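You operate a simulated robot arm through the tools that you are given. There is no shell and no other tool. Be economical: measure what you need, move in short steps, check, and stop when the job is done.

You run a simulated robot arm. Do the job below in one go: nothing can be reset, and whatever is moved stays where it is left.

## Task
Tip the last flakes into the dark green bowl, then add about 150 ml of milk.
Fine: milk from the milk jug; both jugs go back; spill nothing. Set down upright: flakes jug, milk jug.

The check looks at the end state, three seconds after you hand in, the way a careful person would. Anything else that was tipped, shoved, dropped, spilled or broken makes it a failure.

## Robot
A 7-joint arm with a two-finger parallel gripper, fixed in place. Base frame: the origin is at the foot of the arm, x ahead of it, y to its left, z up. Lengths are in m, angles in degrees, forces in N, time in s.
Its first joint turns from -166.0 to 166.0 degrees. Payload 4.4 kg.
Tool frame: the origin (TCP) lies between the finger pads and is the grasp point; the fingertips stand 0.023 m ahead of it; z points along the fingers, y is the line along which they close. Largest opening 0.094 m; finger width 0.038, thickness 0.01; the body of the gripper, 0.054 by 0.096 m, starts 0.039 m behind the TCP.
Orientation is told as [roll, pitch, yaw] about the base's x, y, z axes, in that order, counted from this pose: with the fingers straight down and closing along the base's y, the tool's x points along the base's -x, its y along +y and its z along -z.

## Interface
- The arm moves only by the tool apply_moves. Its argument "steps" is one flat list of numbers, 7 for each row, row after row: the shift along the tool's x, y, z in m, then the turn, a rotation vector about the tool's x, y, z in degrees, then the finger opening in m, from 0 to 0.094. In form: [dx, dy, dz, rx, ry, rz, jaw, dx, dy, dz, rx, ry, rz, jaw, ...]. A call has 1 to 12 rows; each row is the pose to reach, as a shift and turn from the pose commanded when the call began, along the tool's axes at that moment. A row lasts 0.2 s, in which the tool goes at most 0.05 m and 8.6 degrees; a call with a longer step from one row to the next is refused whole, and so is a gripper value outside its range. A pose out of reach is approached as far as the arm can. The call stops where the force on the tool passes 40 N (or 10 N more than at its start, if that is more) or the arm is blocked; 0.2 s more then pass. The fingers move at their own pace (about 0.072 m/s each) and stop on an object; they squeeze with about 28 N. The grip force told is the motor's: it shows also when the fingers shut on nothing. Time passes only in rows, and 0.2 s behind the last, so rows that repeat a pose let the fingers close. The reply holds the time, the measured pose of the TCP, the force on the tool along the base axes, the opening and the grip force, in the units named above and with some noise, with the torque about the TCP (base axes, N m) and any sound that the robot's microphone picked up, and new pictures: "show" is both (left out), scene, wrist or none.
- Cameras (640 x 400 px; columns grow to the right, rows downward): "scene" is fixed at [0.4009, 0.6504, 1.4976]; the picture's right is [-0.68, -0.73, 0.00], its down [-0.43, 0.39, -0.81] and it looks along [0.60, -0.55, -0.58] (base axes); focal length 335 px, centre (320, 200). "wrist" rides on the gripper at [0.086, 0.016, -0.074] in the tool frame; the picture's right is [-0.18, 0.98, 0.00], its down [-0.58, -0.11, -0.81] and it looks along [-0.79, -0.15, 0.59] (tool axes); focal length 243 px, centre (320, 200). There is no depth. A picture from a camera that has moved, and an enlarged one, comes with that camera's place and axes in the base frame and with its lens.
- enlarge(camera, box): a new picture of the part [left, top, right, bottom] of that camera's present view, enlarged. No time passes.
- hand_in(): hands the job in; it is judged then, once.

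Work in short steps. Places have to be worked out from the pictures, the camera data and where the tool is seen: move nearer, look again, correct. Check each grasp and each placing, and mend what went wrong. You have 120 turns and 200 pictures in all, those below and enlarged ones among them. Open the gripper and draw the arm clear of the work before you hand the job in, unless the task says otherwise; then end with one line.

The tools are called after "Call:" as name(argument=value, ...) on one line, values as JSON. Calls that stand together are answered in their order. apply_moves: Moves the arm, as the interface text tells. Its arguments: {"type":"object","properties":{"steps":{"type":"array"},"show":{"type":"string","enum":["both","scene","wrist","none"]}},"required":["steps"]} The other tools are called the same way: enlarge (camera, box) takes an enlarged picture of a part of a camera's view; hand_in () hands the job in.

At the start:

```text
clock: 0.0
position: [0.7249, -0.1182, 1.098]
tcp_rot: [-0.1, 0.0, -0.1]
ft_force: [-0.8, 0.5, 0.0]
moment: [0.01, -0.01, -0.01]
width: 0.0938
finger_force: 0.1
```

scene: 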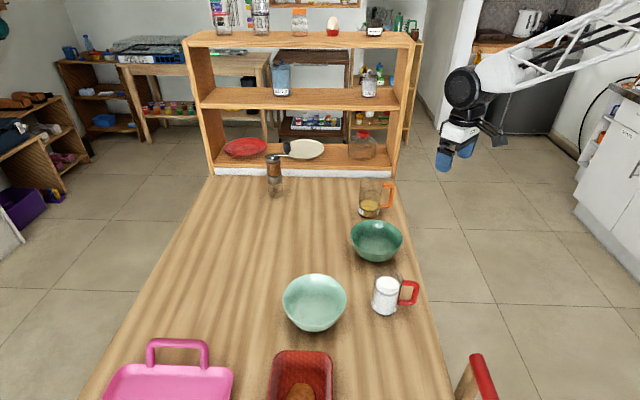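
wrist: 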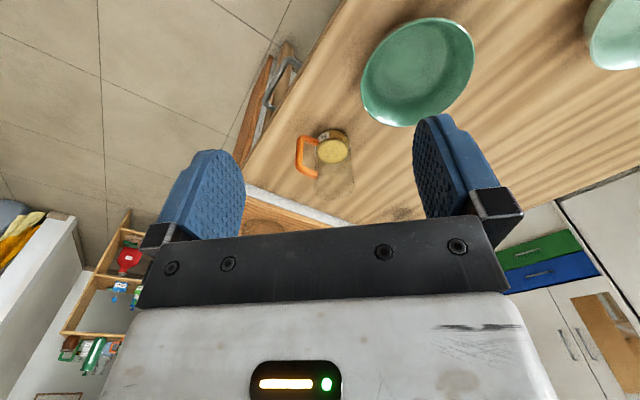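

I'll look closer at the jugs and bowls first, to get their shape and places.

Call:
enlarge(camera="scene", box=[260, 160, 450, 350])

Call:
enlarge(camera="wrist", box=[240, 0, 480, 220])

```text
2.11 times, centred on (355, 255) of scene
camera zoom: at [0.4009, 0.6504, 1.4976], right [-0.68, -0.73, 0.0], down [-0.43, 0.39, -0.81], along [0.6, -0.55, -0.58], focal length 705 px, centre (246, 84)
```

zoom: 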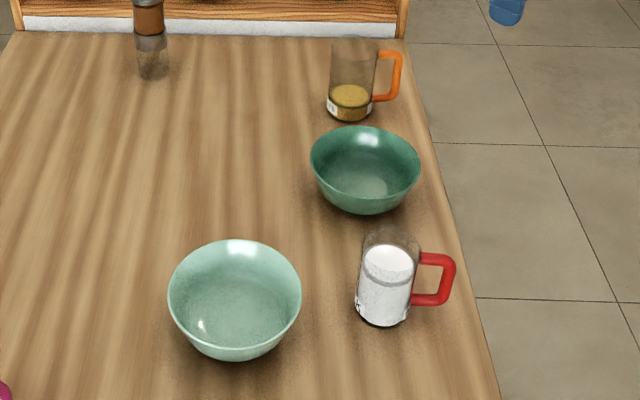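

```text
1.82 times, centred on (360, 110) of wrist
camera zoom: at [0.6379, -0.1002, 1.1726], right [0.18, 0.98, 0.0], down [0.58, -0.11, 0.81], along [0.79, -0.15, -0.59], focal length 441 px, centre (247, 364)
```

zoom: 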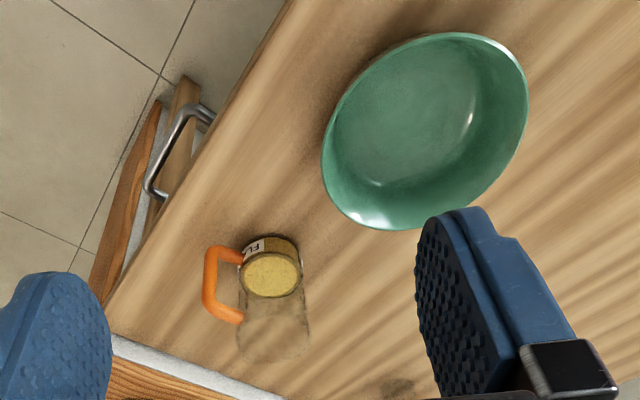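

Triangulated: the table top is at z≈0.745. The flakes jug sits at about (0.99,-0.14) with its handle toward (-0.68,-0.73), the dark bowl at (0.845,0.01) with radius ~0.08 and rim z≈0.81, and the milk jug at (0.695,0.145). I'll yaw 45° and stand off on the handle side of the flakes jug for a better look.

Call:
apply_moves(steps=[-0.0125, -0.03, 0.008, 0, 0, -7.5, 0.094, -0.025, -0.06, 0.017, 0, 0, -15, 0.094, -0.0375, -0.09, 0.025, 0, 0, -22.5, 0.094, -0.05, -0.12, 0.033, 0, 0, -30, 0.094, -0.0625, -0.15, 0.042, 0, 0, -37.5, 0.094, -0.075, -0.18, 0.05, 0, 0, -45, 0.094], show="wrist")

```text
clock: 1.4
position: [0.8005, -0.2982, 1.0463]
tcp_rot: [-0.2, 0.0, 45.1]
ft_force: [-0.3, 0.3, -0.4]
moment: [-0.03, 0.0, -0.02]
width: 0.0942
finger_force: 0.1
camera wrist: at [0.7268, -0.3459, 1.1231], right [-0.57, 0.82, 0.0], down [0.49, 0.34, 0.81], along [0.67, 0.46, -0.59], focal length 243 px, centre (320, 200)
```

wrist: 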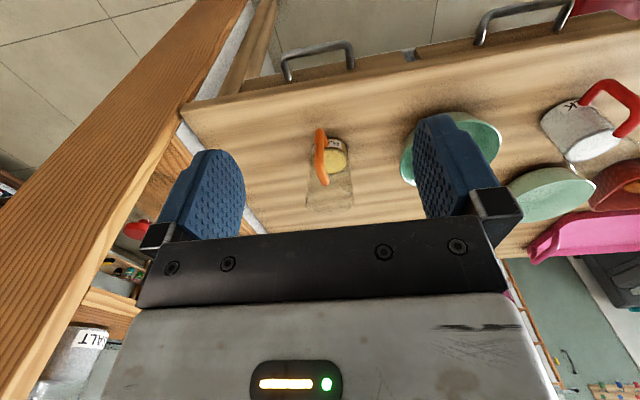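

The tool now lines up with the handle plane and the shelf is clear of it. I'll pitch the tool up by 45°, so it points forward and down, to see the jug side-on, backing off over the table edge at the same time.

Call:
apply_moves(steps=[0.01, 0, 0.02, 0, -7.5, 0, 0.094, 0.02, 0, 0.04, 0, -15, 0, 0.094, 0.03, 0, 0.06, 0, -22.5, 0, 0.094, 0.035, 0, 0.08, 0, -30, 0, 0.094, 0.035, 0, 0.1, 0, -37.5, 0, 0.094, 0.035, 0, 0.12, 0, -45, 0, 0.094], show="both")

```text
clock: 2.8
position: [0.7761, -0.3207, 0.9283]
tcp_rot: [-0.2, -45.0, 45.1]
ft_force: [-0.5, 0.7, 0.1]
moment: [0.0, 0.02, 0.0]
width: 0.094
finger_force: 0.0
camera wrist: at [0.6833, -0.389, 0.9209], right [-0.6, 0.79, 0.13], down [-0.04, -0.19, 0.98], along [0.8, 0.59, 0.14], focal length 243 px, centre (320, 200)
```

scene: 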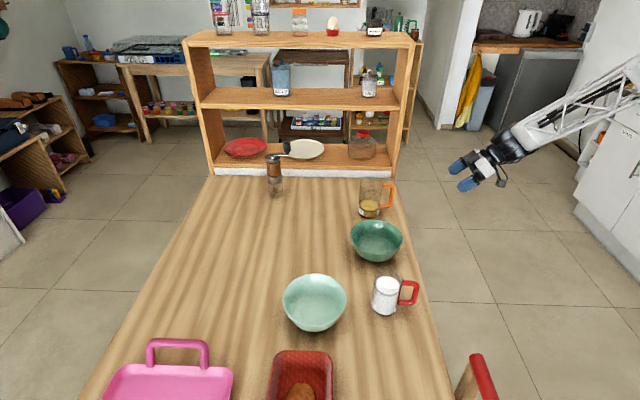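
wrist: 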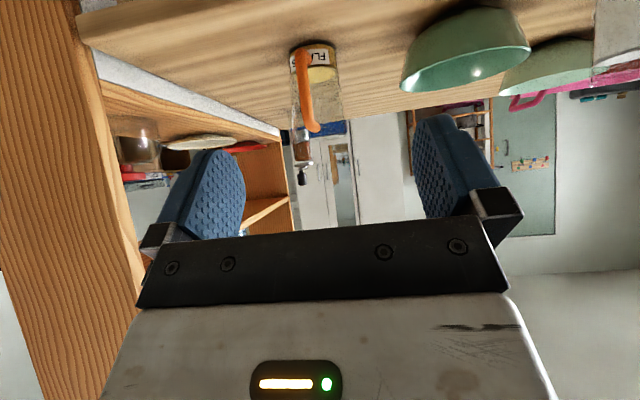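

Call:
enlarge(camera="wrist", box=[250, 10, 410, 170])

Call:
enlarge(camera="scene", box=[330, 160, 430, 240])

Call:
enlarge(camera="scene", box=[340, 250, 440, 330])

```text
2.50 times, centred on (330, 90) of wrist
camera zoom: at [0.6833, -0.389, 0.9209], right [-0.6, 0.79, 0.13], down [-0.04, -0.19, 0.98], along [0.8, 0.59, 0.14], focal length 606 px, centre (295, 475)
```

zoom: 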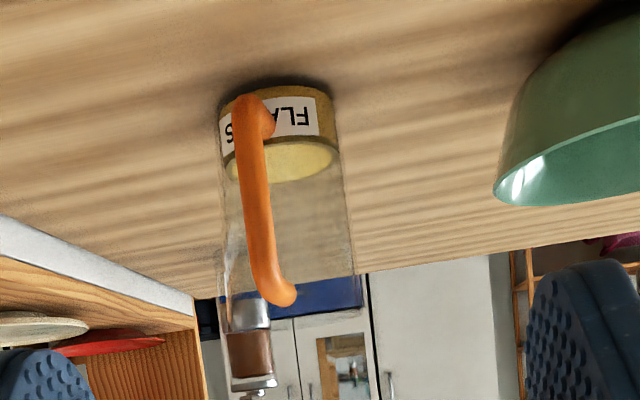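

```text
5.00 times, centred on (380, 200) of scene
camera zoom: at [0.4009, 0.6504, 1.4976], right [-0.68, -0.73, 0.0], down [-0.43, 0.39, -0.81], along [0.6, -0.55, -0.58], focal length 1674 px, centre (20, 200)
```

zoom: 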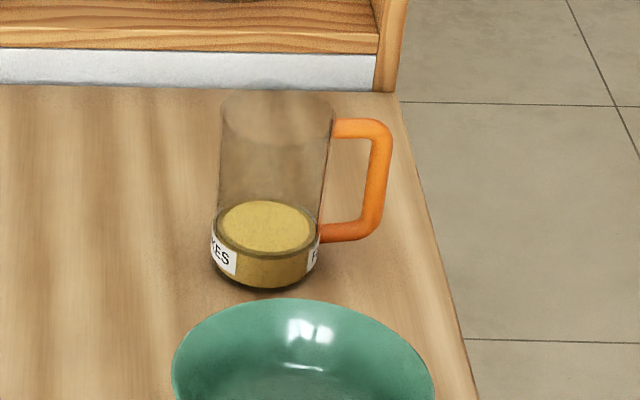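

```text
5.00 times, centred on (390, 290) of scene
camera zoom: at [0.4009, 0.6504, 1.4976], right [-0.68, -0.73, 0.0], down [-0.43, 0.39, -0.81], along [0.6, -0.55, -0.58], focal length 1674 px, centre (-30, -250)
```

zoom: 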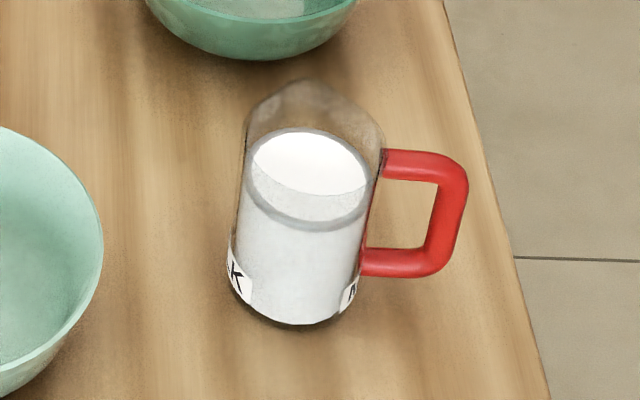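

The handle's vertical bar is at about (0.949,-0.196,0.82) with azimuth 227°, ~0.015 thick and 0.036 clear of the wall. I'll go to a point 12 cm back from it with pitch -60° and yaw 47°.

Call:
apply_moves(steps=[0.0022, -0.0095, 0.0342, -0.35, -3.75, -0.35, 0.094, 0.0044, -0.019, 0.0684, -0.7, -7.5, -0.7, 0.094, 0.0066, -0.0286, 0.1026, -1.05, -11.25, -1.05, 0.094, 0.0088, -0.0382, 0.1368, -1.4, -15, -1.4, 0.094], show="both")

```text
clock: 3.8
position: [0.8685, -0.2854, 0.8257]
tcp_rot: [-0.8, -60.0, 47.7]
ft_force: [0.0, 0.1, 0.4]
moment: [-0.04, 0.03, -0.01]
width: 0.0939
finger_force: 0.1
camera wrist: at [0.782, -0.3523, 0.7887], right [-0.66, 0.74, 0.15], down [-0.2, -0.37, 0.91], along [0.73, 0.56, 0.39], focal length 243 px, centre (320, 200)
```

scene: 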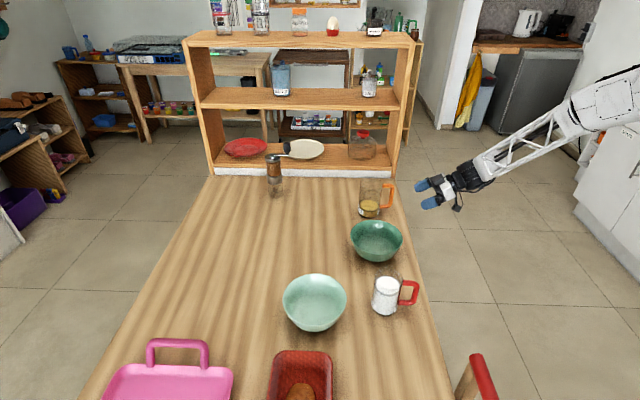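
wrist: 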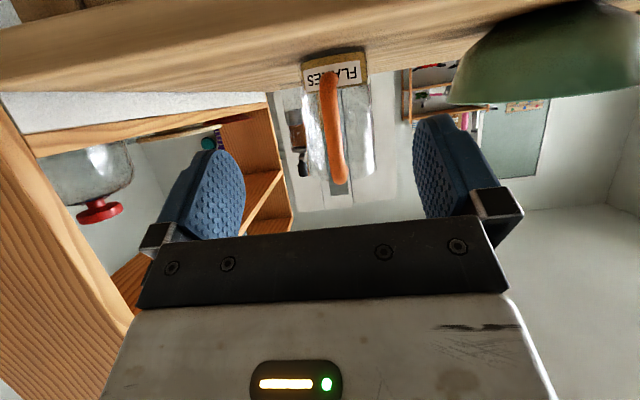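

The second fix agrees: bar mid at (0.949,-0.196,0.814). I'll go straight in along the handle direction, with no closing yet.

Call:
apply_moves(steps=[-0.015, 0, 0.0275, 0, 0, 0, 0.08, -0.03, 0, 0.055, 0, 0, 0, 0.08, -0.045, 0.001, 0.0825, 0, 0, 0, 0.08, -0.059, 0.001, 0.11, 0, 0, 0, 0.08], show="both")

```text
clock: 4.8
position: [0.9505, -0.1933, 0.8198]
tcp_rot: [-0.7, -60.0, 47.5]
ft_force: [-0.3, 1.2, -0.2]
moment: [0.0, 0.01, -0.01]
width: 0.0798
finger_force: 0.0
camera wrist: at [0.8635, -0.2601, 0.783], right [-0.66, 0.74, 0.15], down [-0.2, -0.37, 0.91], along [0.73, 0.56, 0.39], focal length 243 px, centre (320, 200)
```

scene: 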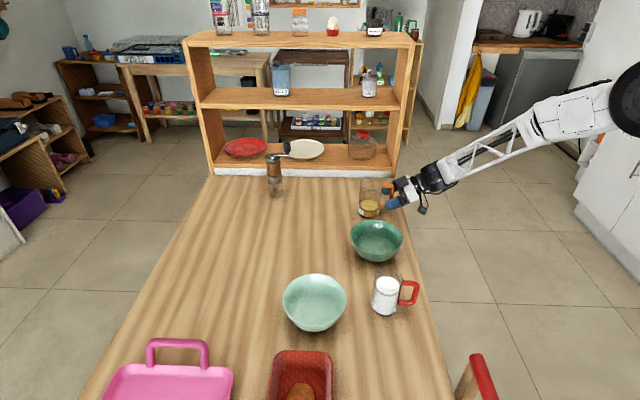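
wrist: 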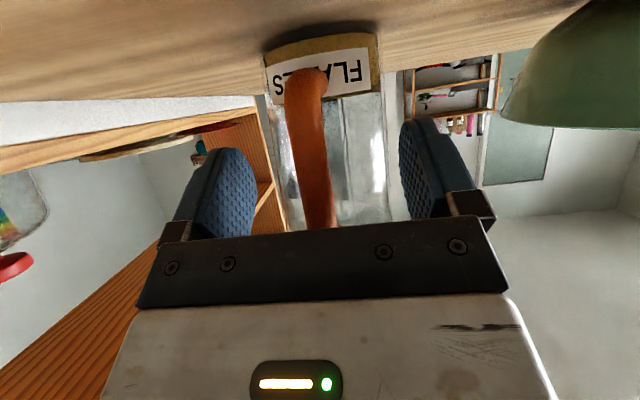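

The bar lies between the pads, about 1.5 mm off centre. I'll correct for that and close.

Call:
apply_moves(steps=[0, -0.0015, 0, 0, 0, 0, 0.05, 0, -0.0015, 0, 0, 0, 0, 0.02, 0, -0.0015, 0, 0, 0, 0, 0, 0, -0.0015, 0, 0, 0, 0, 0, 0, -0.0015, 0, 0, 0, 0, 0], show="wrist")

```text
clock: 6.0
position: [0.9523, -0.1936, 0.819]
tcp_rot: [-0.7, -60.0, 47.5]
ft_force: [0.2, 0.9, 1.7]
moment: [0.21, -0.03, -0.05]
width: 0.0149
finger_force: 28.2
camera wrist: at [0.865, -0.261, 0.7833], right [-0.66, 0.74, 0.15], down [-0.2, -0.37, 0.91], along [0.73, 0.56, 0.39], focal length 243 px, centre (320, 200)
```

wrist: 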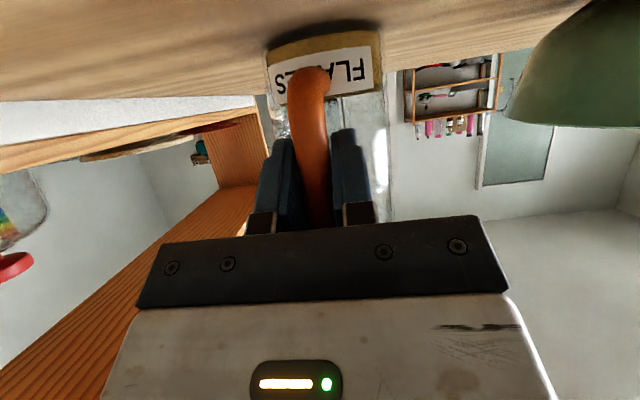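

The handle is gripped (15 mm, 28 N). I'll lift 4 cm straight up and check for slip.

Call:
apply_moves(steps=[-0.0087, 0, -0.005, 0, 0, 0, 0, -0.0173, 0, -0.01, 0, 0, 0, 0, -0.026, 0, -0.015, 0, 0, 0, 0, -0.0346, 0, -0.02, 0, 0, 0, 0], show="both")

```text
clock: 7.0
position: [0.952, -0.195, 0.8601]
tcp_rot: [-0.6, -59.9, 47.4]
ft_force: [-0.7, -0.4, -1.0]
moment: [-0.07, 0.02, 0.03]
width: 0.0149
finger_force: 27.7
camera wrist: at [0.8657, -0.2616, 0.824], right [-0.66, 0.74, 0.15], down [-0.2, -0.37, 0.91], along [0.73, 0.56, 0.39], focal length 243 px, centre (320, 200)
```

scene: 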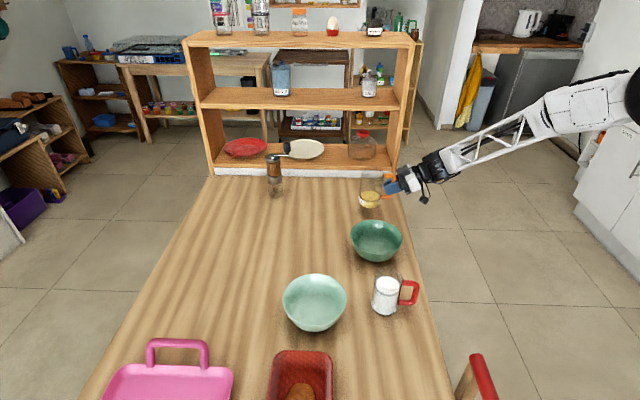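
wrist: 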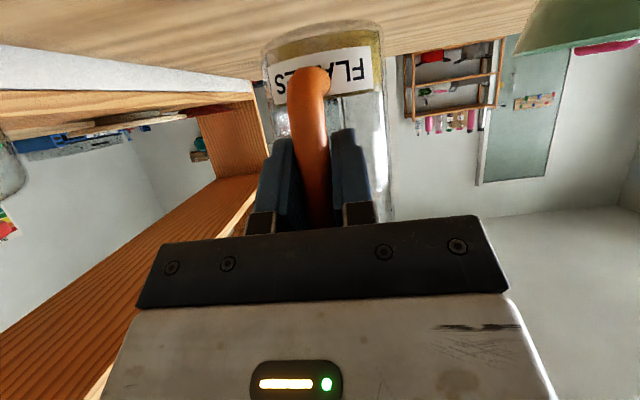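

The held jug weighs ~1 N and hasn't slipped. I'll raise it 5 cm and carry it upright 16 cm left, so the jug mouth ends up just to the right of the dark bowl.

Call:
apply_moves(steps=[-0.022, 0, -0.0125, 0, 0, 0, 0, -0.0433, 0, -0.025, 0, 0, 0, 0, -0.044, 0.03, -0.024, 0, 0, 0, 0, -0.045, 0.06, -0.022, 0, 0, 0, 0, -0.046, 0.09, -0.02, 0, 0, 0, 0, -0.047, 0.12, -0.019, 0, 0, 0, 0, -0.047, 0.145, -0.018, 0, 0, 0, 0, -0.047, 0.163, -0.018, 0, 0, 0, 0], show="both")

```text
clock: 8.8
position: [0.8397, -0.077, 0.9092]
tcp_rot: [-0.5, -59.9, 47.3]
ft_force: [0.0, -0.8, -2.2]
moment: [-0.07, 0.04, -0.04]
width: 0.0149
finger_force: 27.6
camera wrist: at [0.7525, -0.1434, 0.8729], right [-0.66, 0.74, 0.15], down [-0.2, -0.37, 0.91], along [0.73, 0.56, 0.39], focal length 243 px, centre (320, 200)
```

scene: 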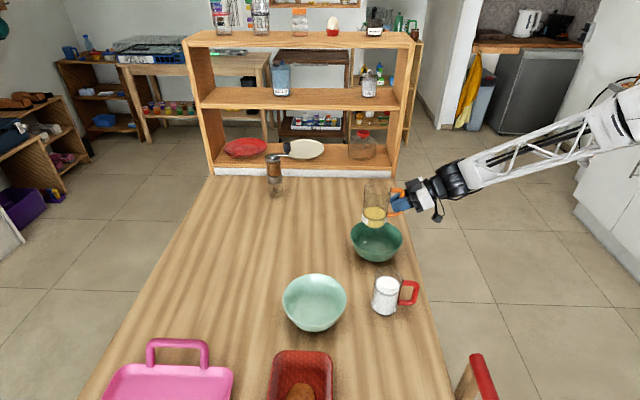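
wrist: 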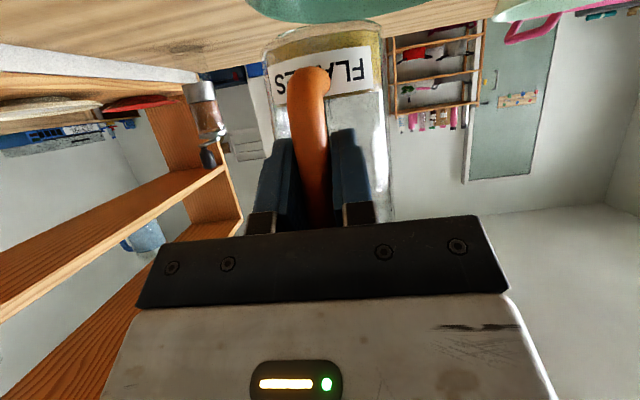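

The jug is held beside and above the dark bowl. I'll roll it about the horizontal handle axis toward the bowl, 75° to start, and look.

Call:
apply_moves(steps=[0, 0, 0, 3.75, 0, -6.5, 0, 0, 0, 0, 7.5, 0, -13, 0, 0, 0, 0, 11.25, 0, -19.5, 0, 0, 0, 0, 15, 0, -26, 0, 0, 0, 0, 18.75, 0, -32.5, 0, 0, 0, 0, 22.5, 0, -39, 0, 0, 0, 0, 26.25, 0, -45.5, 0, 0, 0, 0, 30, 0, -52, 0, 0, 0, 0, 33.75, 0, -58.5, 0, 0, 0, 0, 37.5, 0, -65, 0], show="both")

Call:
enlarge(camera="scene", box=[320, 170, 440, 290])

```text
clock: 11.0
position: [0.8432, -0.0799, 0.9175]
tcp_rot: [-62.8, -37.7, 97.5]
ft_force: [-0.2, -0.9, -1.7]
moment: [-0.06, 0.05, -0.01]
width: 0.0151
finger_force: 27.9
out of reach, approached as far as the arm can: row 6, 7, 8, 9, 10
camera wrist: at [0.7786, -0.1686, 0.8815], right [-0.53, 0.62, -0.58], down [-0.69, 0.09, 0.72], along [0.5, 0.78, 0.38], focal length 243 px, centre (320, 200)
```

scene: 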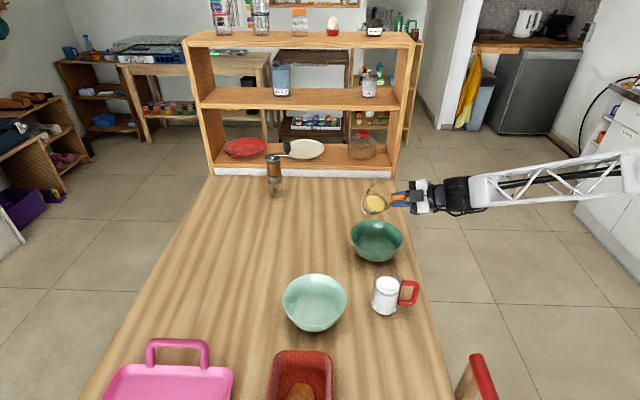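
wrist: 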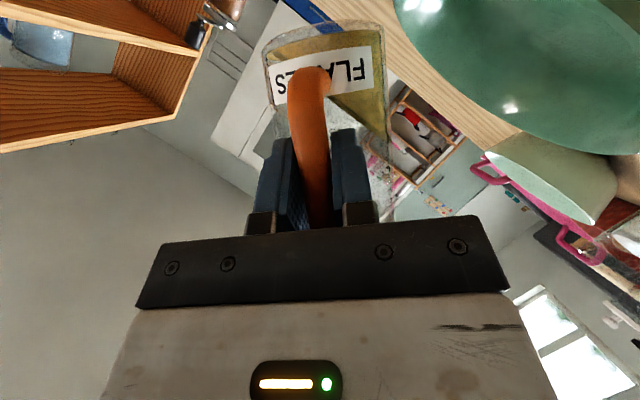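

```text
3.33 times, centred on (380, 230) of scene
camera zoom: at [0.4009, 0.6504, 1.4976], right [-0.68, -0.73, 0.0], down [-0.43, 0.39, -0.81], along [0.6, -0.55, -0.58], focal length 1116 px, centre (120, 100)
```

zoom: 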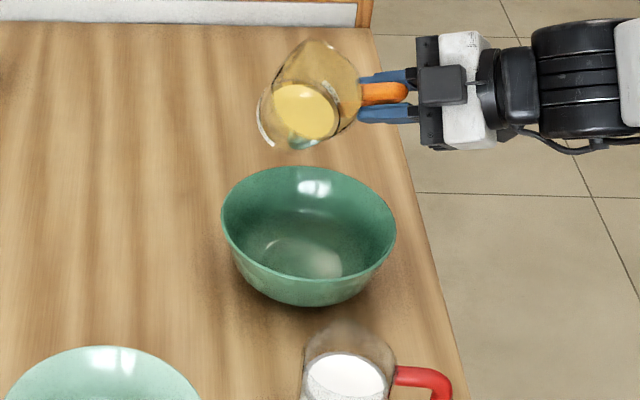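

The roll stopped at about 47° on a joint limit, and the flakes settle level like a fluid, with nothing spilled. I'll roll back upright and test the other direction, pouring to the right from the bowl's left side.

Call:
apply_moves(steps=[0, 0, 0, -3.75, 0, 6.5, 0, 0, 0, 0, -7.5, 0, 13, 0, 0, 0, 0, -11.25, 0, 19.5, 0, 0, 0, 0, -15, 0, 26, 0, 0, 0, 0, -18.75, 0, 32.5, 0, 0, 0, 0, -22.5, 0, 39, 0], show="wrist")

```text
clock: 12.4
position: [0.8447, -0.0784, 0.9184]
tcp_rot: [0.7, -59.6, 46.5]
ft_force: [-0.6, 0.3, -0.9]
moment: [-0.09, 0.06, -0.03]
width: 0.0149
finger_force: 27.6
camera wrist: at [0.7564, -0.1459, 0.8826], right [-0.66, 0.74, 0.17], down [-0.19, -0.37, 0.91], along [0.73, 0.57, 0.38], focal length 243 px, centre (320, 200)
```

wrist: 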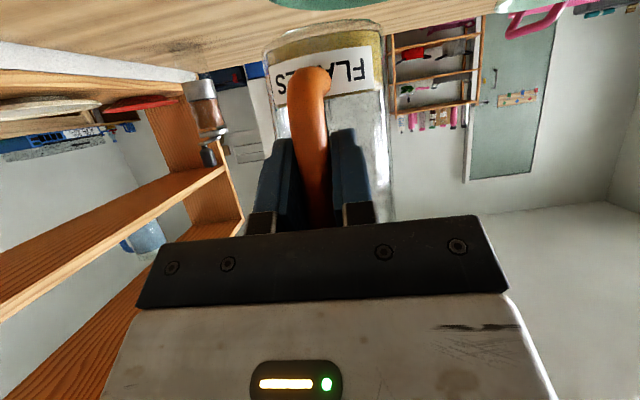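

It's upright again, 17 cm above the table. I'll carry it 11 cm to the bowl's left side, staying clear of the milk jug by over 4 cm, and check.

Call:
apply_moves(steps=[0, 0.03, 0, 0, 0, 0, 0, 0, 0.06, 0, 0, 0, 0, 0, 0, 0.09, 0, 0, 0, 0, 0, 0, 0.11, 0, 0, 0, 0, 0], show="scene")

Call:
enlarge(camera="scene", box=[320, 170, 440, 330])

```text
clock: 13.4
position: [0.7619, -0.0041, 0.918]
tcp_rot: [0.6, -59.6, 46.6]
ft_force: [-0.3, -0.4, -1.2]
moment: [-0.03, 0.04, -0.02]
width: 0.015
finger_force: 27.8
```

scene: 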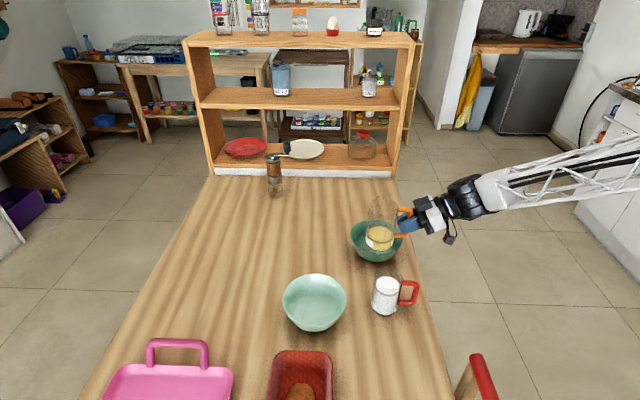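

```text
2.50 times, centred on (380, 250) of scene
camera zoom: at [0.4009, 0.6504, 1.4976], right [-0.68, -0.73, 0.0], down [-0.43, 0.39, -0.81], along [0.6, -0.55, -0.58], focal length 837 px, centre (170, 75)
```

zoom: 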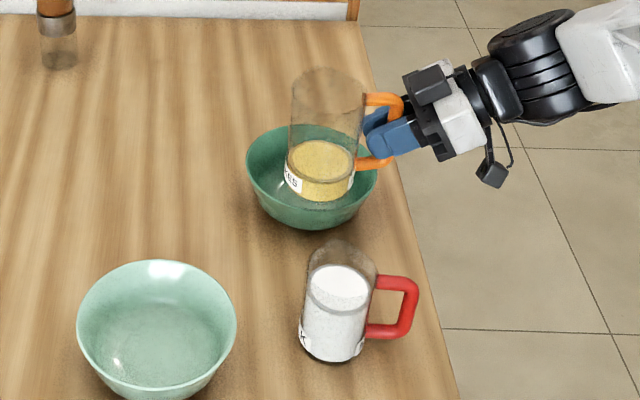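

It lines up well with the bowl across the pour line. I'll roll right to 64°, below the pouring angle.

Call:
apply_moves(steps=[0, 0, 0, -4, 0, 6.93, 0, 0, 0, 0, -8, 0, 13.86, 0, 0, 0, 0, -12, 0, 20.78, 0, 0, 0, 0, -16, 0, 27.7, 0, 0, 0, 0, -20, 0, 34.6, 0, 0, 0, 0, -24, 0, 41.6, 0, 0, 0, 0, -28, 0, 48.5, 0, 0, 0, 0, -32, 0, 55.4, 0], show="scene")

Call:
enlarge(camera="scene", box=[320, 170, 440, 330])

```text
clock: 15.2
position: [0.7615, -0.0042, 0.9193]
tcp_rot: [76.1, -21.8, -10.1]
ft_force: [-0.3, -0.2, -1.0]
moment: [-0.07, 0.04, 0.01]
width: 0.0149
finger_force: 28.6
```

scene: 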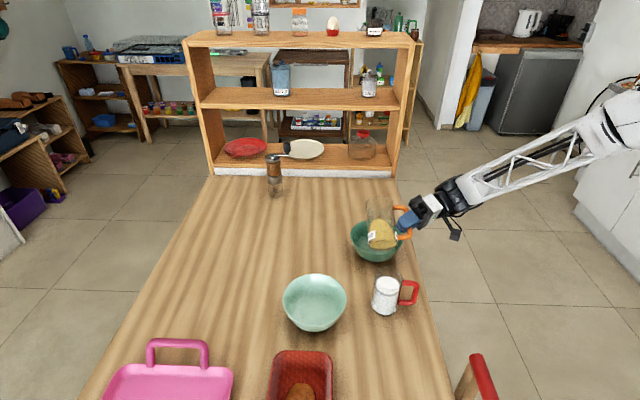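

```text
2.50 times, centred on (380, 250) of scene
camera zoom: at [0.4009, 0.6504, 1.4976], right [-0.68, -0.73, 0.0], down [-0.43, 0.39, -0.81], along [0.6, -0.55, -0.58], focal length 837 px, centre (170, 75)
```

zoom: 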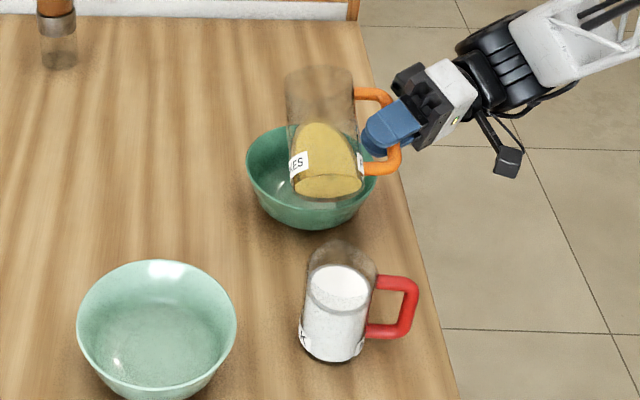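

Rolled 64° with no limit, the lip over the bowl's centre and the flakes not yet at it. I'll continue slowly to about 90°.

Call:
apply_moves(steps=[0, 0, 0, -1.5, 0, 2.6, 0, 0, 0, 0, -3, 0, 5.2, 0, 0, 0, 0, -4.5, 0, 7.8, 0, 0, 0, 0, -6, 0, 10.4, 0, 0, 0, 0, -7.5, 0, 13, 0, 0, 0, 0, -9, 0, 15.6, 0, 0, 0, 0, -10.5, 0, 18.2, 0, 0, 0, 0, -12, 0, 20.8, 0, 0, 0, 0, -12, 0, 20.8, 0, 0, 0, 0, -12, 0, 20.8, 0], show="scene")

Call:
enlarge(camera="scene", box=[320, 170, 440, 330])

```text
clock: 17.4
position: [0.7617, -0.0042, 0.9194]
tcp_rot: [88.8, -1.3, -12.9]
ft_force: [0.6, -0.4, -1.0]
moment: [-0.03, 0.07, 0.0]
width: 0.015
finger_force: 28.1
```

scene: 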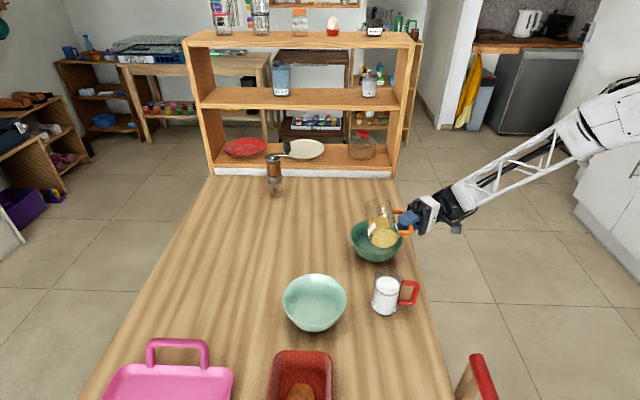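

```text
2.50 times, centred on (380, 250) of scene
camera zoom: at [0.4009, 0.6504, 1.4976], right [-0.68, -0.73, 0.0], down [-0.43, 0.39, -0.81], along [0.6, -0.55, -0.58], focal length 837 px, centre (170, 75)
```

zoom: 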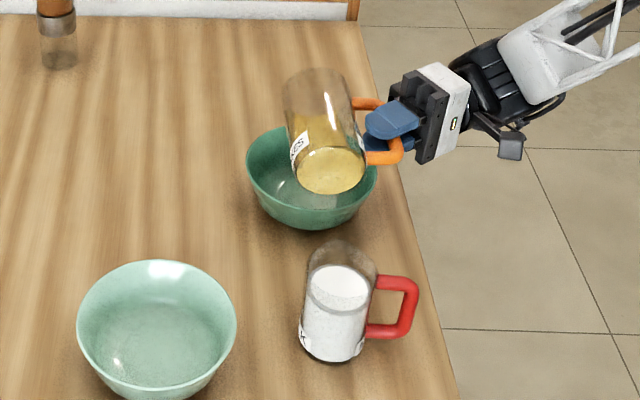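

The flakes are running along the jug toward the lip. I'll continue at a slow rate toward 130°.

Call:
apply_moves(steps=[0, 0, 0, -1.75, 0, 3.03, 0, 0, 0, 0, -3.5, 0, 6.06, 0, 0, 0, 0, -5.25, 0, 9.1, 0, 0, 0, 0, -7, 0, 12.1, 0, 0, 0, 0, -8.75, 0, 15.2, 0, 0, 0, 0, -10.5, 0, 18.2, 0, 0, 0, 0, -12.25, 0, 21.2, 0, 0, 0, 0, -14, 0, 24.2, 0, 0, 0, 0, -15.75, 0, 27.3, 0, 0, 0, 0, -17.5, 0, 30.3, 0, 0, 0, 0, -19.25, 0, 33.3, 0, 0, 0, 0, -21, 0, 36.4, 0], show="scene")

Call:
enlarge(camera="scene", box=[320, 170, 440, 330])

```text
clock: 20.0
position: [0.7627, -0.0026, 0.9194]
tcp_rot: [112.6, 34.3, -5.8]
ft_force: [-0.6, 0.1, -1.3]
moment: [-0.02, 0.04, -0.05]
width: 0.0148
finger_force: 27.8
```

scene: 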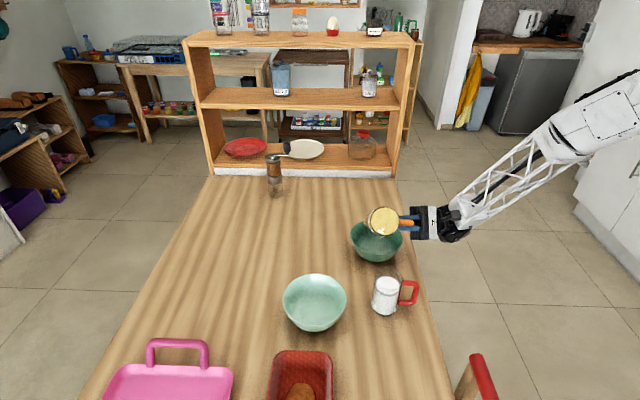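

```text
2.50 times, centred on (380, 250) of scene
camera zoom: at [0.4009, 0.6504, 1.4976], right [-0.68, -0.73, 0.0], down [-0.43, 0.39, -0.81], along [0.6, -0.55, -0.58], focal length 837 px, centre (170, 75)
```

zoom: 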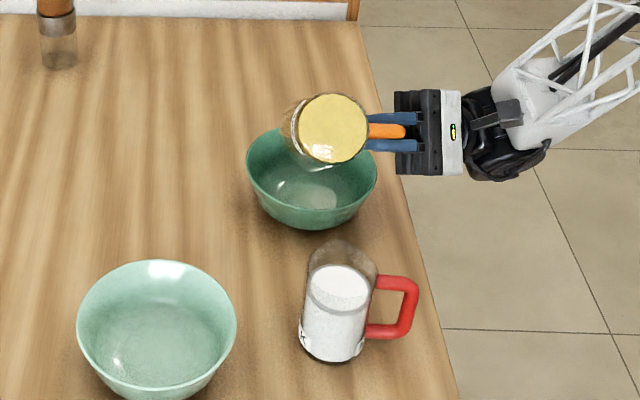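

The jug's bottom still looks yellow. I'll check with the wrist camera whether the flakes came out.

Call:
apply_moves(steps=[0, 0, 0, 0, 0, 0, 0, 0, 0, 0, 0, 0, 0, 0], show="both")

Call:
enlarge(camera="scene", box=[345, 195, 425, 270])

```text
clock: 20.6
position: [0.7617, -0.0037, 0.9182]
tcp_rot: [112.6, 34.3, -6.0]
ft_force: [-0.2, 0.4, -0.2]
moment: [-0.06, 0.03, 0.0]
width: 0.0146
finger_force: 28.4
camera wrist: at [0.6742, -0.0692, 0.9573], right [0.62, -0.44, 0.65], down [0.17, -0.72, -0.67], along [0.76, 0.53, -0.37], focal length 243 px, centre (320, 200)
```

scene: 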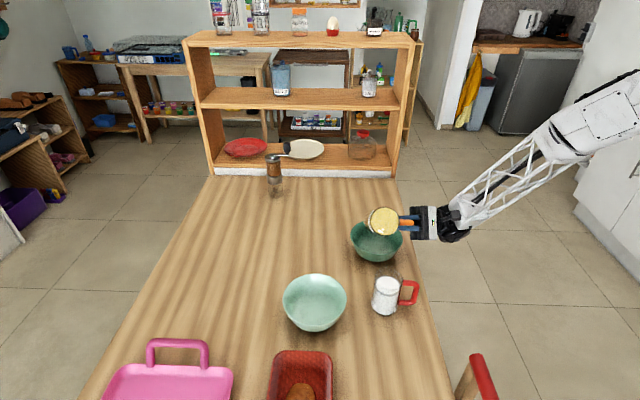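
wrist: 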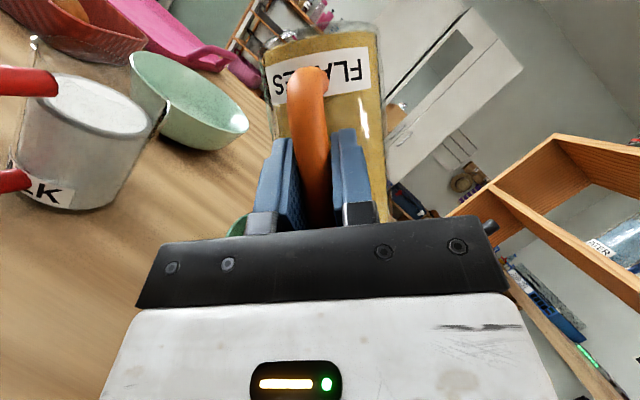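

```text
5.33 times, centred on (385, 232) of scene
camera zoom: at [0.4009, 0.6504, 1.4976], right [-0.68, -0.73, 0.0], down [-0.43, 0.39, -0.81], along [0.6, -0.55, -0.58], focal length 1786 px, centre (-27, 27)
```

zoom: 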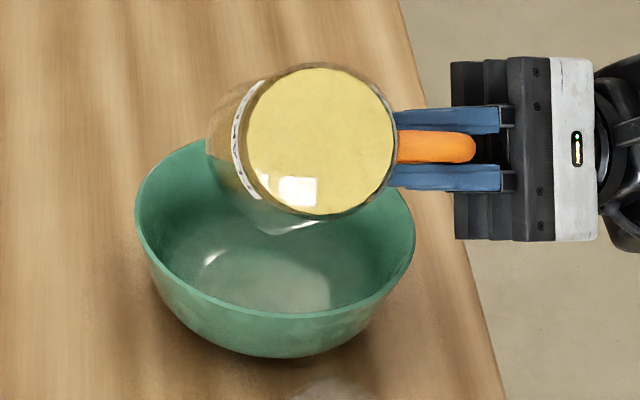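

Call:
enlarge(camera="wrist", box=[230, 10, 430, 240])

```text
1.74 times, centred on (330, 125) of wrist
camera zoom: at [0.6742, -0.0692, 0.9573], right [0.62, -0.44, 0.65], down [0.17, -0.72, -0.67], along [0.76, 0.53, -0.37], focal length 422 px, centre (303, 330)
```

zoom: 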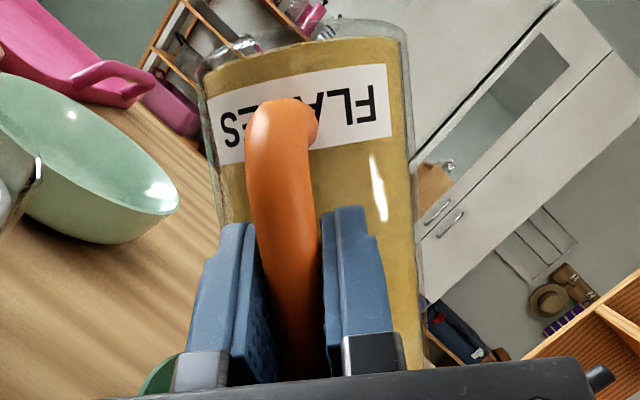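

Nothing in the bowl yet. I'll wait a couple of seconds in this pose to see whether it flows slowly.

Call:
apply_moves(steps=[0, 0, 0, 0, 0, 0, 0, 0, 0, 0, 0, 0, 0, 0, 0, 0, 0, 0, 0, 0, 0, 0, 0, 0, 0, 0, 0, 0, 0, 0, 0, 0, 0, 0, 0, 0, 0, 0, 0, 0, 0, 0, 0, 0, 0, 0, 0, 0, 0, 0, 0, 0, 0, 0, 0, 0], show="none")

Call:
enlarge(camera="scene", box=[345, 195, 425, 270])

```text
clock: 22.4
position: [0.7621, -0.0035, 0.9188]
tcp_rot: [112.6, 34.2, -6.0]
ft_force: [0.4, 0.0, -0.7]
moment: [-0.04, 0.04, -0.03]
width: 0.015
finger_force: 28.6
```

```text
5.33 times, centred on (385, 232) of scene
camera zoom: at [0.4009, 0.6504, 1.4976], right [-0.68, -0.73, 0.0], down [-0.43, 0.39, -0.81], along [0.6, -0.55, -0.58], focal length 1786 px, centre (-27, 27)
```

zoom: 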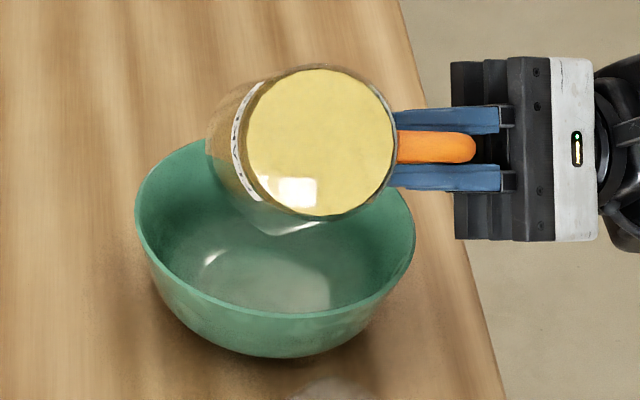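

The jug is truly at 130° (mouth down-right), yet nothing has fallen, so I suspect clinging flakes. I'll rotate further toward 165° while shifting 3 cm right to keep the mouth over the bowl.

Call:
apply_moves(steps=[-0.0018, 0.0034, -0.001, -2.25, 0, 3.9, 0, -0.0036, 0.0068, -0.002, -4.5, 0, 7.8, 0, -0.0054, 0.0101, -0.003, -6.75, 0, 11.7, 0, -0.0072, 0.0135, -0.004, -9, 0, 15.6, 0, -0.009, 0.0169, -0.005, -11.25, 0, 19.5, 0, -0.0107, 0.0203, -0.0061, -13.5, 0, 23.4, 0, -0.0125, 0.0236, -0.0071, -15.75, 0, 27.3, 0, -0.0143, 0.027, -0.0081, -18, 0, 31.2, 0, -0.0143, 0.027, -0.0081, -18, 0, 31.2, 0, -0.0143, 0.027, -0.0081, -18, 0, 31.2, 0], show="both")

Call:
enlarge(camera="scene", box=[345, 195, 425, 270])

```text
clock: 24.6
position: [0.7845, -0.0248, 0.929]
tcp_rot: [153.8, 57.8, 24.6]
ft_force: [0.7, 0.0, -1.9]
moment: [-0.03, 0.05, 0.03]
width: 0.0148
finger_force: 27.6
camera wrist: at [0.7146, -0.1068, 0.971], right [0.79, -0.61, 0.08], down [-0.2, -0.38, -0.9], along [0.58, 0.7, -0.42], focal length 243 px, centre (320, 200)
```

scene: 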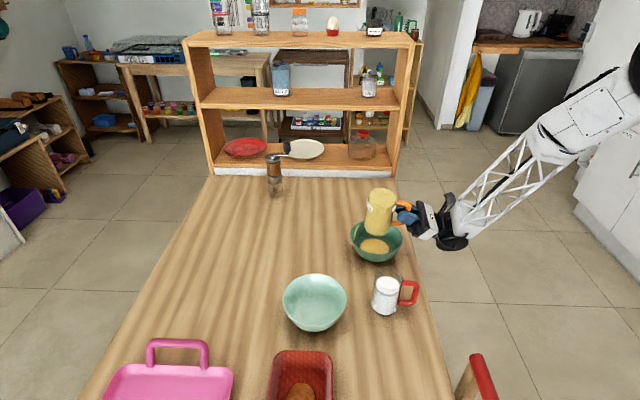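
wrist: 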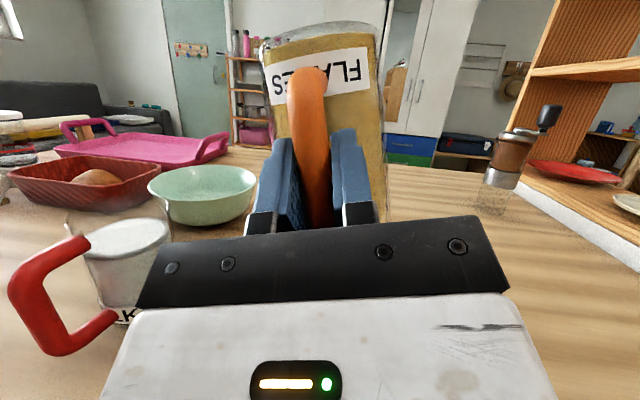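

```text
5.33 times, centred on (385, 232) of scene
camera zoom: at [0.4009, 0.6504, 1.4976], right [-0.68, -0.73, 0.0], down [-0.43, 0.39, -0.81], along [0.6, -0.55, -0.58], focal length 1786 px, centre (-27, 27)
```

zoom: 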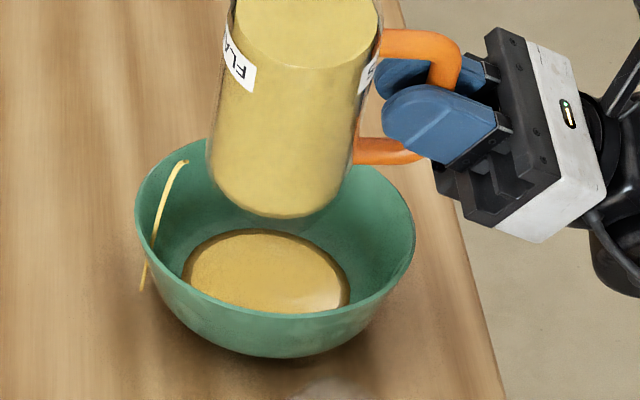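

Flakes are now in the bowl, but a thin yellow thread shows at its left rim. I need to look closer before moving.

Call:
enlarge(camera="scene", box=[355, 210, 405, 265])

Call:
enlarge(camera="scene", box=[340, 180, 420, 240])

```text
7.27 times, centred on (380, 238) of scene
camera zoom: at [0.4009, 0.6504, 1.4976], right [-0.68, -0.73, 0.0], down [-0.43, 0.39, -0.81], along [0.6, -0.55, -0.58], focal length 2436 px, centre (-116, -73)
```

zoom: 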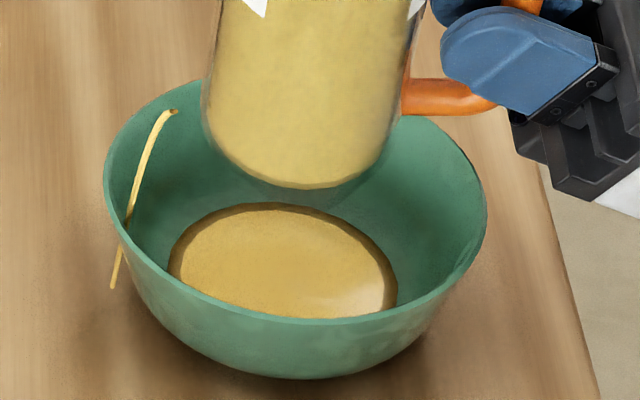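

```text
6.67 times, centred on (380, 210) of scene
camera zoom: at [0.4009, 0.6504, 1.4976], right [-0.68, -0.73, 0.0], down [-0.43, 0.39, -0.81], along [0.6, -0.55, -0.58], focal length 2233 px, centre (-80, 133)
```

zoom: 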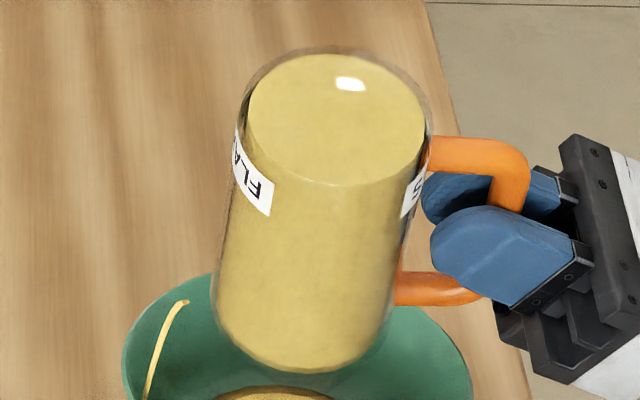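

The thread seems to leave the far (+f) side of the mouth, close to the bowl's rim. I'll shift the jug 4.5 cm back along the handle direction straight away so the stream falls inside, then look again.

Call:
apply_moves(steps=[0.0225, 0, -0.039, 0, 0, 0, 0], show="scene")

Call:
enlarge(camera="scene", box=[340, 195, 420, 270])

```text
clock: 25.0
position: [0.7535, -0.0561, 0.9287]
tcp_rot: [153.7, 57.6, 24.8]
ft_force: [-0.9, -0.4, -0.8]
moment: [-0.06, 0.02, -0.02]
width: 0.015
finger_force: 28.2
```

scene: 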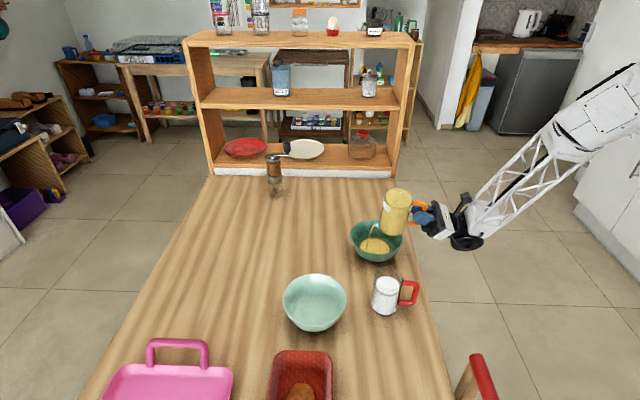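

```text
5.33 times, centred on (380, 232) of scene
camera zoom: at [0.4009, 0.6504, 1.4976], right [-0.68, -0.73, 0.0], down [-0.43, 0.39, -0.81], along [0.6, -0.55, -0.58], focal length 1786 px, centre (0, 27)
```

zoom: 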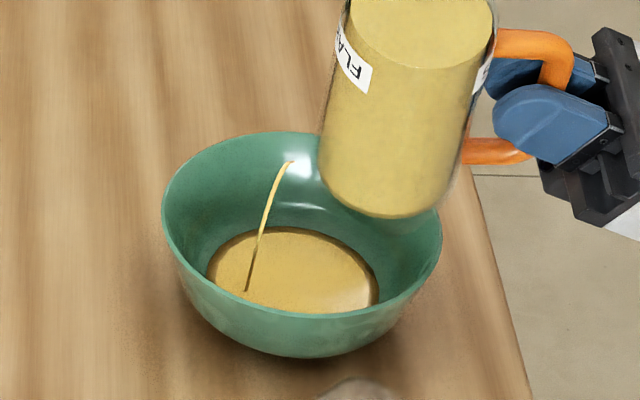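

The stream is real and comes from a spout opposite the handle. It now falls inside the bowl, and the table left of the bowl looks clean. I'll wait for it to drain.

Call:
apply_moves(steps=[0, 0, 0, 0, 0, 0, 0, 0, 0, 0, 0, 0, 0, 0, 0, 0, 0, 0, 0, 0, 0, 0, 0, 0, 0, 0, 0, 0, 0, 0, 0, 0, 0, 0, 0, 0, 0, 0, 0, 0, 0, 0, 0, 0, 0, 0, 0, 0, 0], show="none")

Call:
enlarge(camera="scene", box=[330, 180, 430, 270])

```text
clock: 26.6
position: [0.7544, -0.0571, 0.9296]
tcp_rot: [153.7, 57.6, 24.5]
ft_force: [-0.5, 1.1, -1.1]
moment: [-0.02, 0.02, 0.0]
width: 0.0149
finger_force: 27.6
```

```text
4.44 times, centred on (380, 225) of scene
camera zoom: at [0.4009, 0.6504, 1.4976], right [-0.68, -0.73, 0.0], down [-0.43, 0.39, -0.81], along [0.6, -0.55, -0.58], focal length 1488 px, centre (53, 89)
```

zoom: 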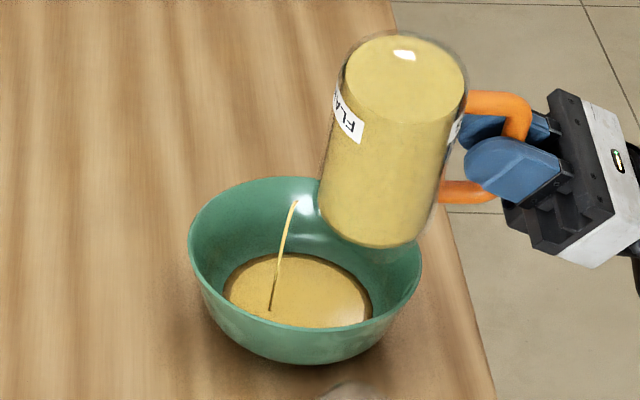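

The stream is thinning. I'll lean the mouth 12° more toward the spout side and keep waiting.

Call:
apply_moves(steps=[0, 0, 0, -0.83, 3.9, -0.45, 0, 0, 0, 0, -1.65, 7.8, -0.9, 0, 0, 0, 0, -2.5, 11.65, -1.36, 0, 0, 0, 0, -2.5, 11.65, -1.36, 0, 0, 0, 0, -2.5, 11.65, -1.36, 0, 0, 0, 0, -2.5, 11.65, -1.36, 0, 0, 0, 0, -2.5, 11.65, -1.36, 0, 0, 0, 0, -2.5, 11.65, -1.36, 0, 0, 0, 0, -2.5, 11.65, -1.36, 0, 0, 0, 0, -2.5, 11.65, -1.36, 0], show="none")

Call:
enlarge(camera="scene", box=[330, 180, 430, 270])

```text
clock: 28.8
position: [0.753, -0.057, 0.9295]
tcp_rot: [160.6, 46.4, 29.9]
ft_force: [-0.4, 0.3, -1.5]
moment: [-0.06, 0.04, 0.01]
width: 0.0149
finger_force: 28.6
```

```text
4.44 times, centred on (380, 225) of scene
camera zoom: at [0.4009, 0.6504, 1.4976], right [-0.68, -0.73, 0.0], down [-0.43, 0.39, -0.81], along [0.6, -0.55, -0.58], focal length 1488 px, centre (53, 89)
```

zoom: 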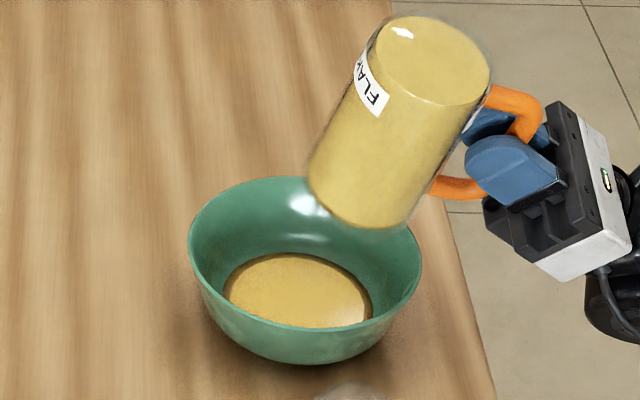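

The stream has stopped. I'll undo the 12° lean, then roll back upright over the bowl to see what's left.

Call:
apply_moves(steps=[0, 0, 0, 0.83, -3.9, 0.45, 0, 0, 0, 0, 1.65, -7.8, 0.9, 0, 0, 0, 0, 2.5, -11.65, 1.36, 0], show="none")

Call:
apply_moves(steps=[0, 0, 0, 4, 0, -6.93, 0, 0, 0, 0, 8, 0, -13.86, 0, 0, 0, 0, 12, 0, -20.78, 0, 0, 0, 0, 16, 0, -27.7, 0, 0, 0, 0, 20, 0, -34.6, 0, 0, 0, 0, 24, 0, -41.6, 0, 0, 0, 0, 28, 0, -48.5, 0, 0, 0, 0, 32, 0, -55.4, 0, 0, 0, 0, 36, 0, -62.4, 0, 0, 0, 0, 40, 0, -69.3, 0], show="scene")

Call:
enlarge(camera="scene", box=[330, 180, 430, 270])

```text
clock: 29.6
position: [0.7539, -0.0569, 0.9291]
tcp_rot: [153.7, 57.7, 24.6]
ft_force: [-1.0, -0.2, -1.6]
moment: [-0.05, 0.06, -0.01]
width: 0.0147
finger_force: 27.9
```

```text
clock: 31.8
position: [0.753, -0.057, 0.929]
tcp_rot: [87.7, -3.1, -12.8]
ft_force: [-0.9, 0.6, -1.4]
moment: [-0.02, 0.05, 0.01]
width: 0.015
finger_force: 27.9
```

scene: 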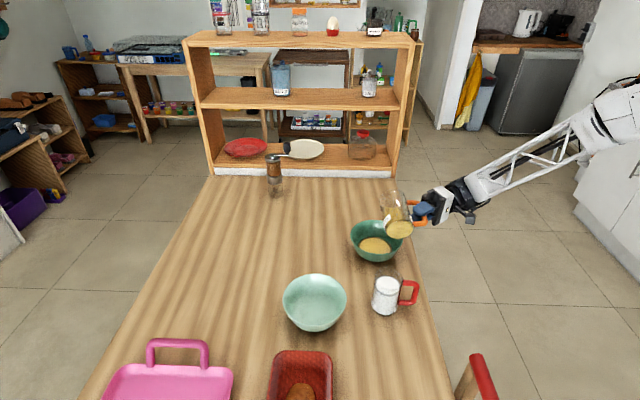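

```text
4.44 times, centred on (380, 225) of scene
camera zoom: at [0.4009, 0.6504, 1.4976], right [-0.68, -0.73, 0.0], down [-0.43, 0.39, -0.81], along [0.6, -0.55, -0.58], focal length 1488 px, centre (53, 89)
```

zoom: 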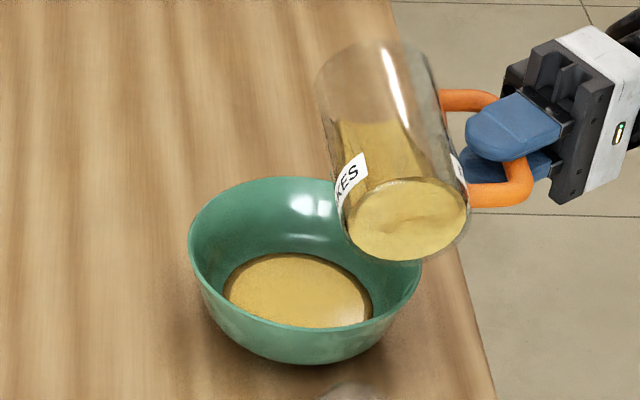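

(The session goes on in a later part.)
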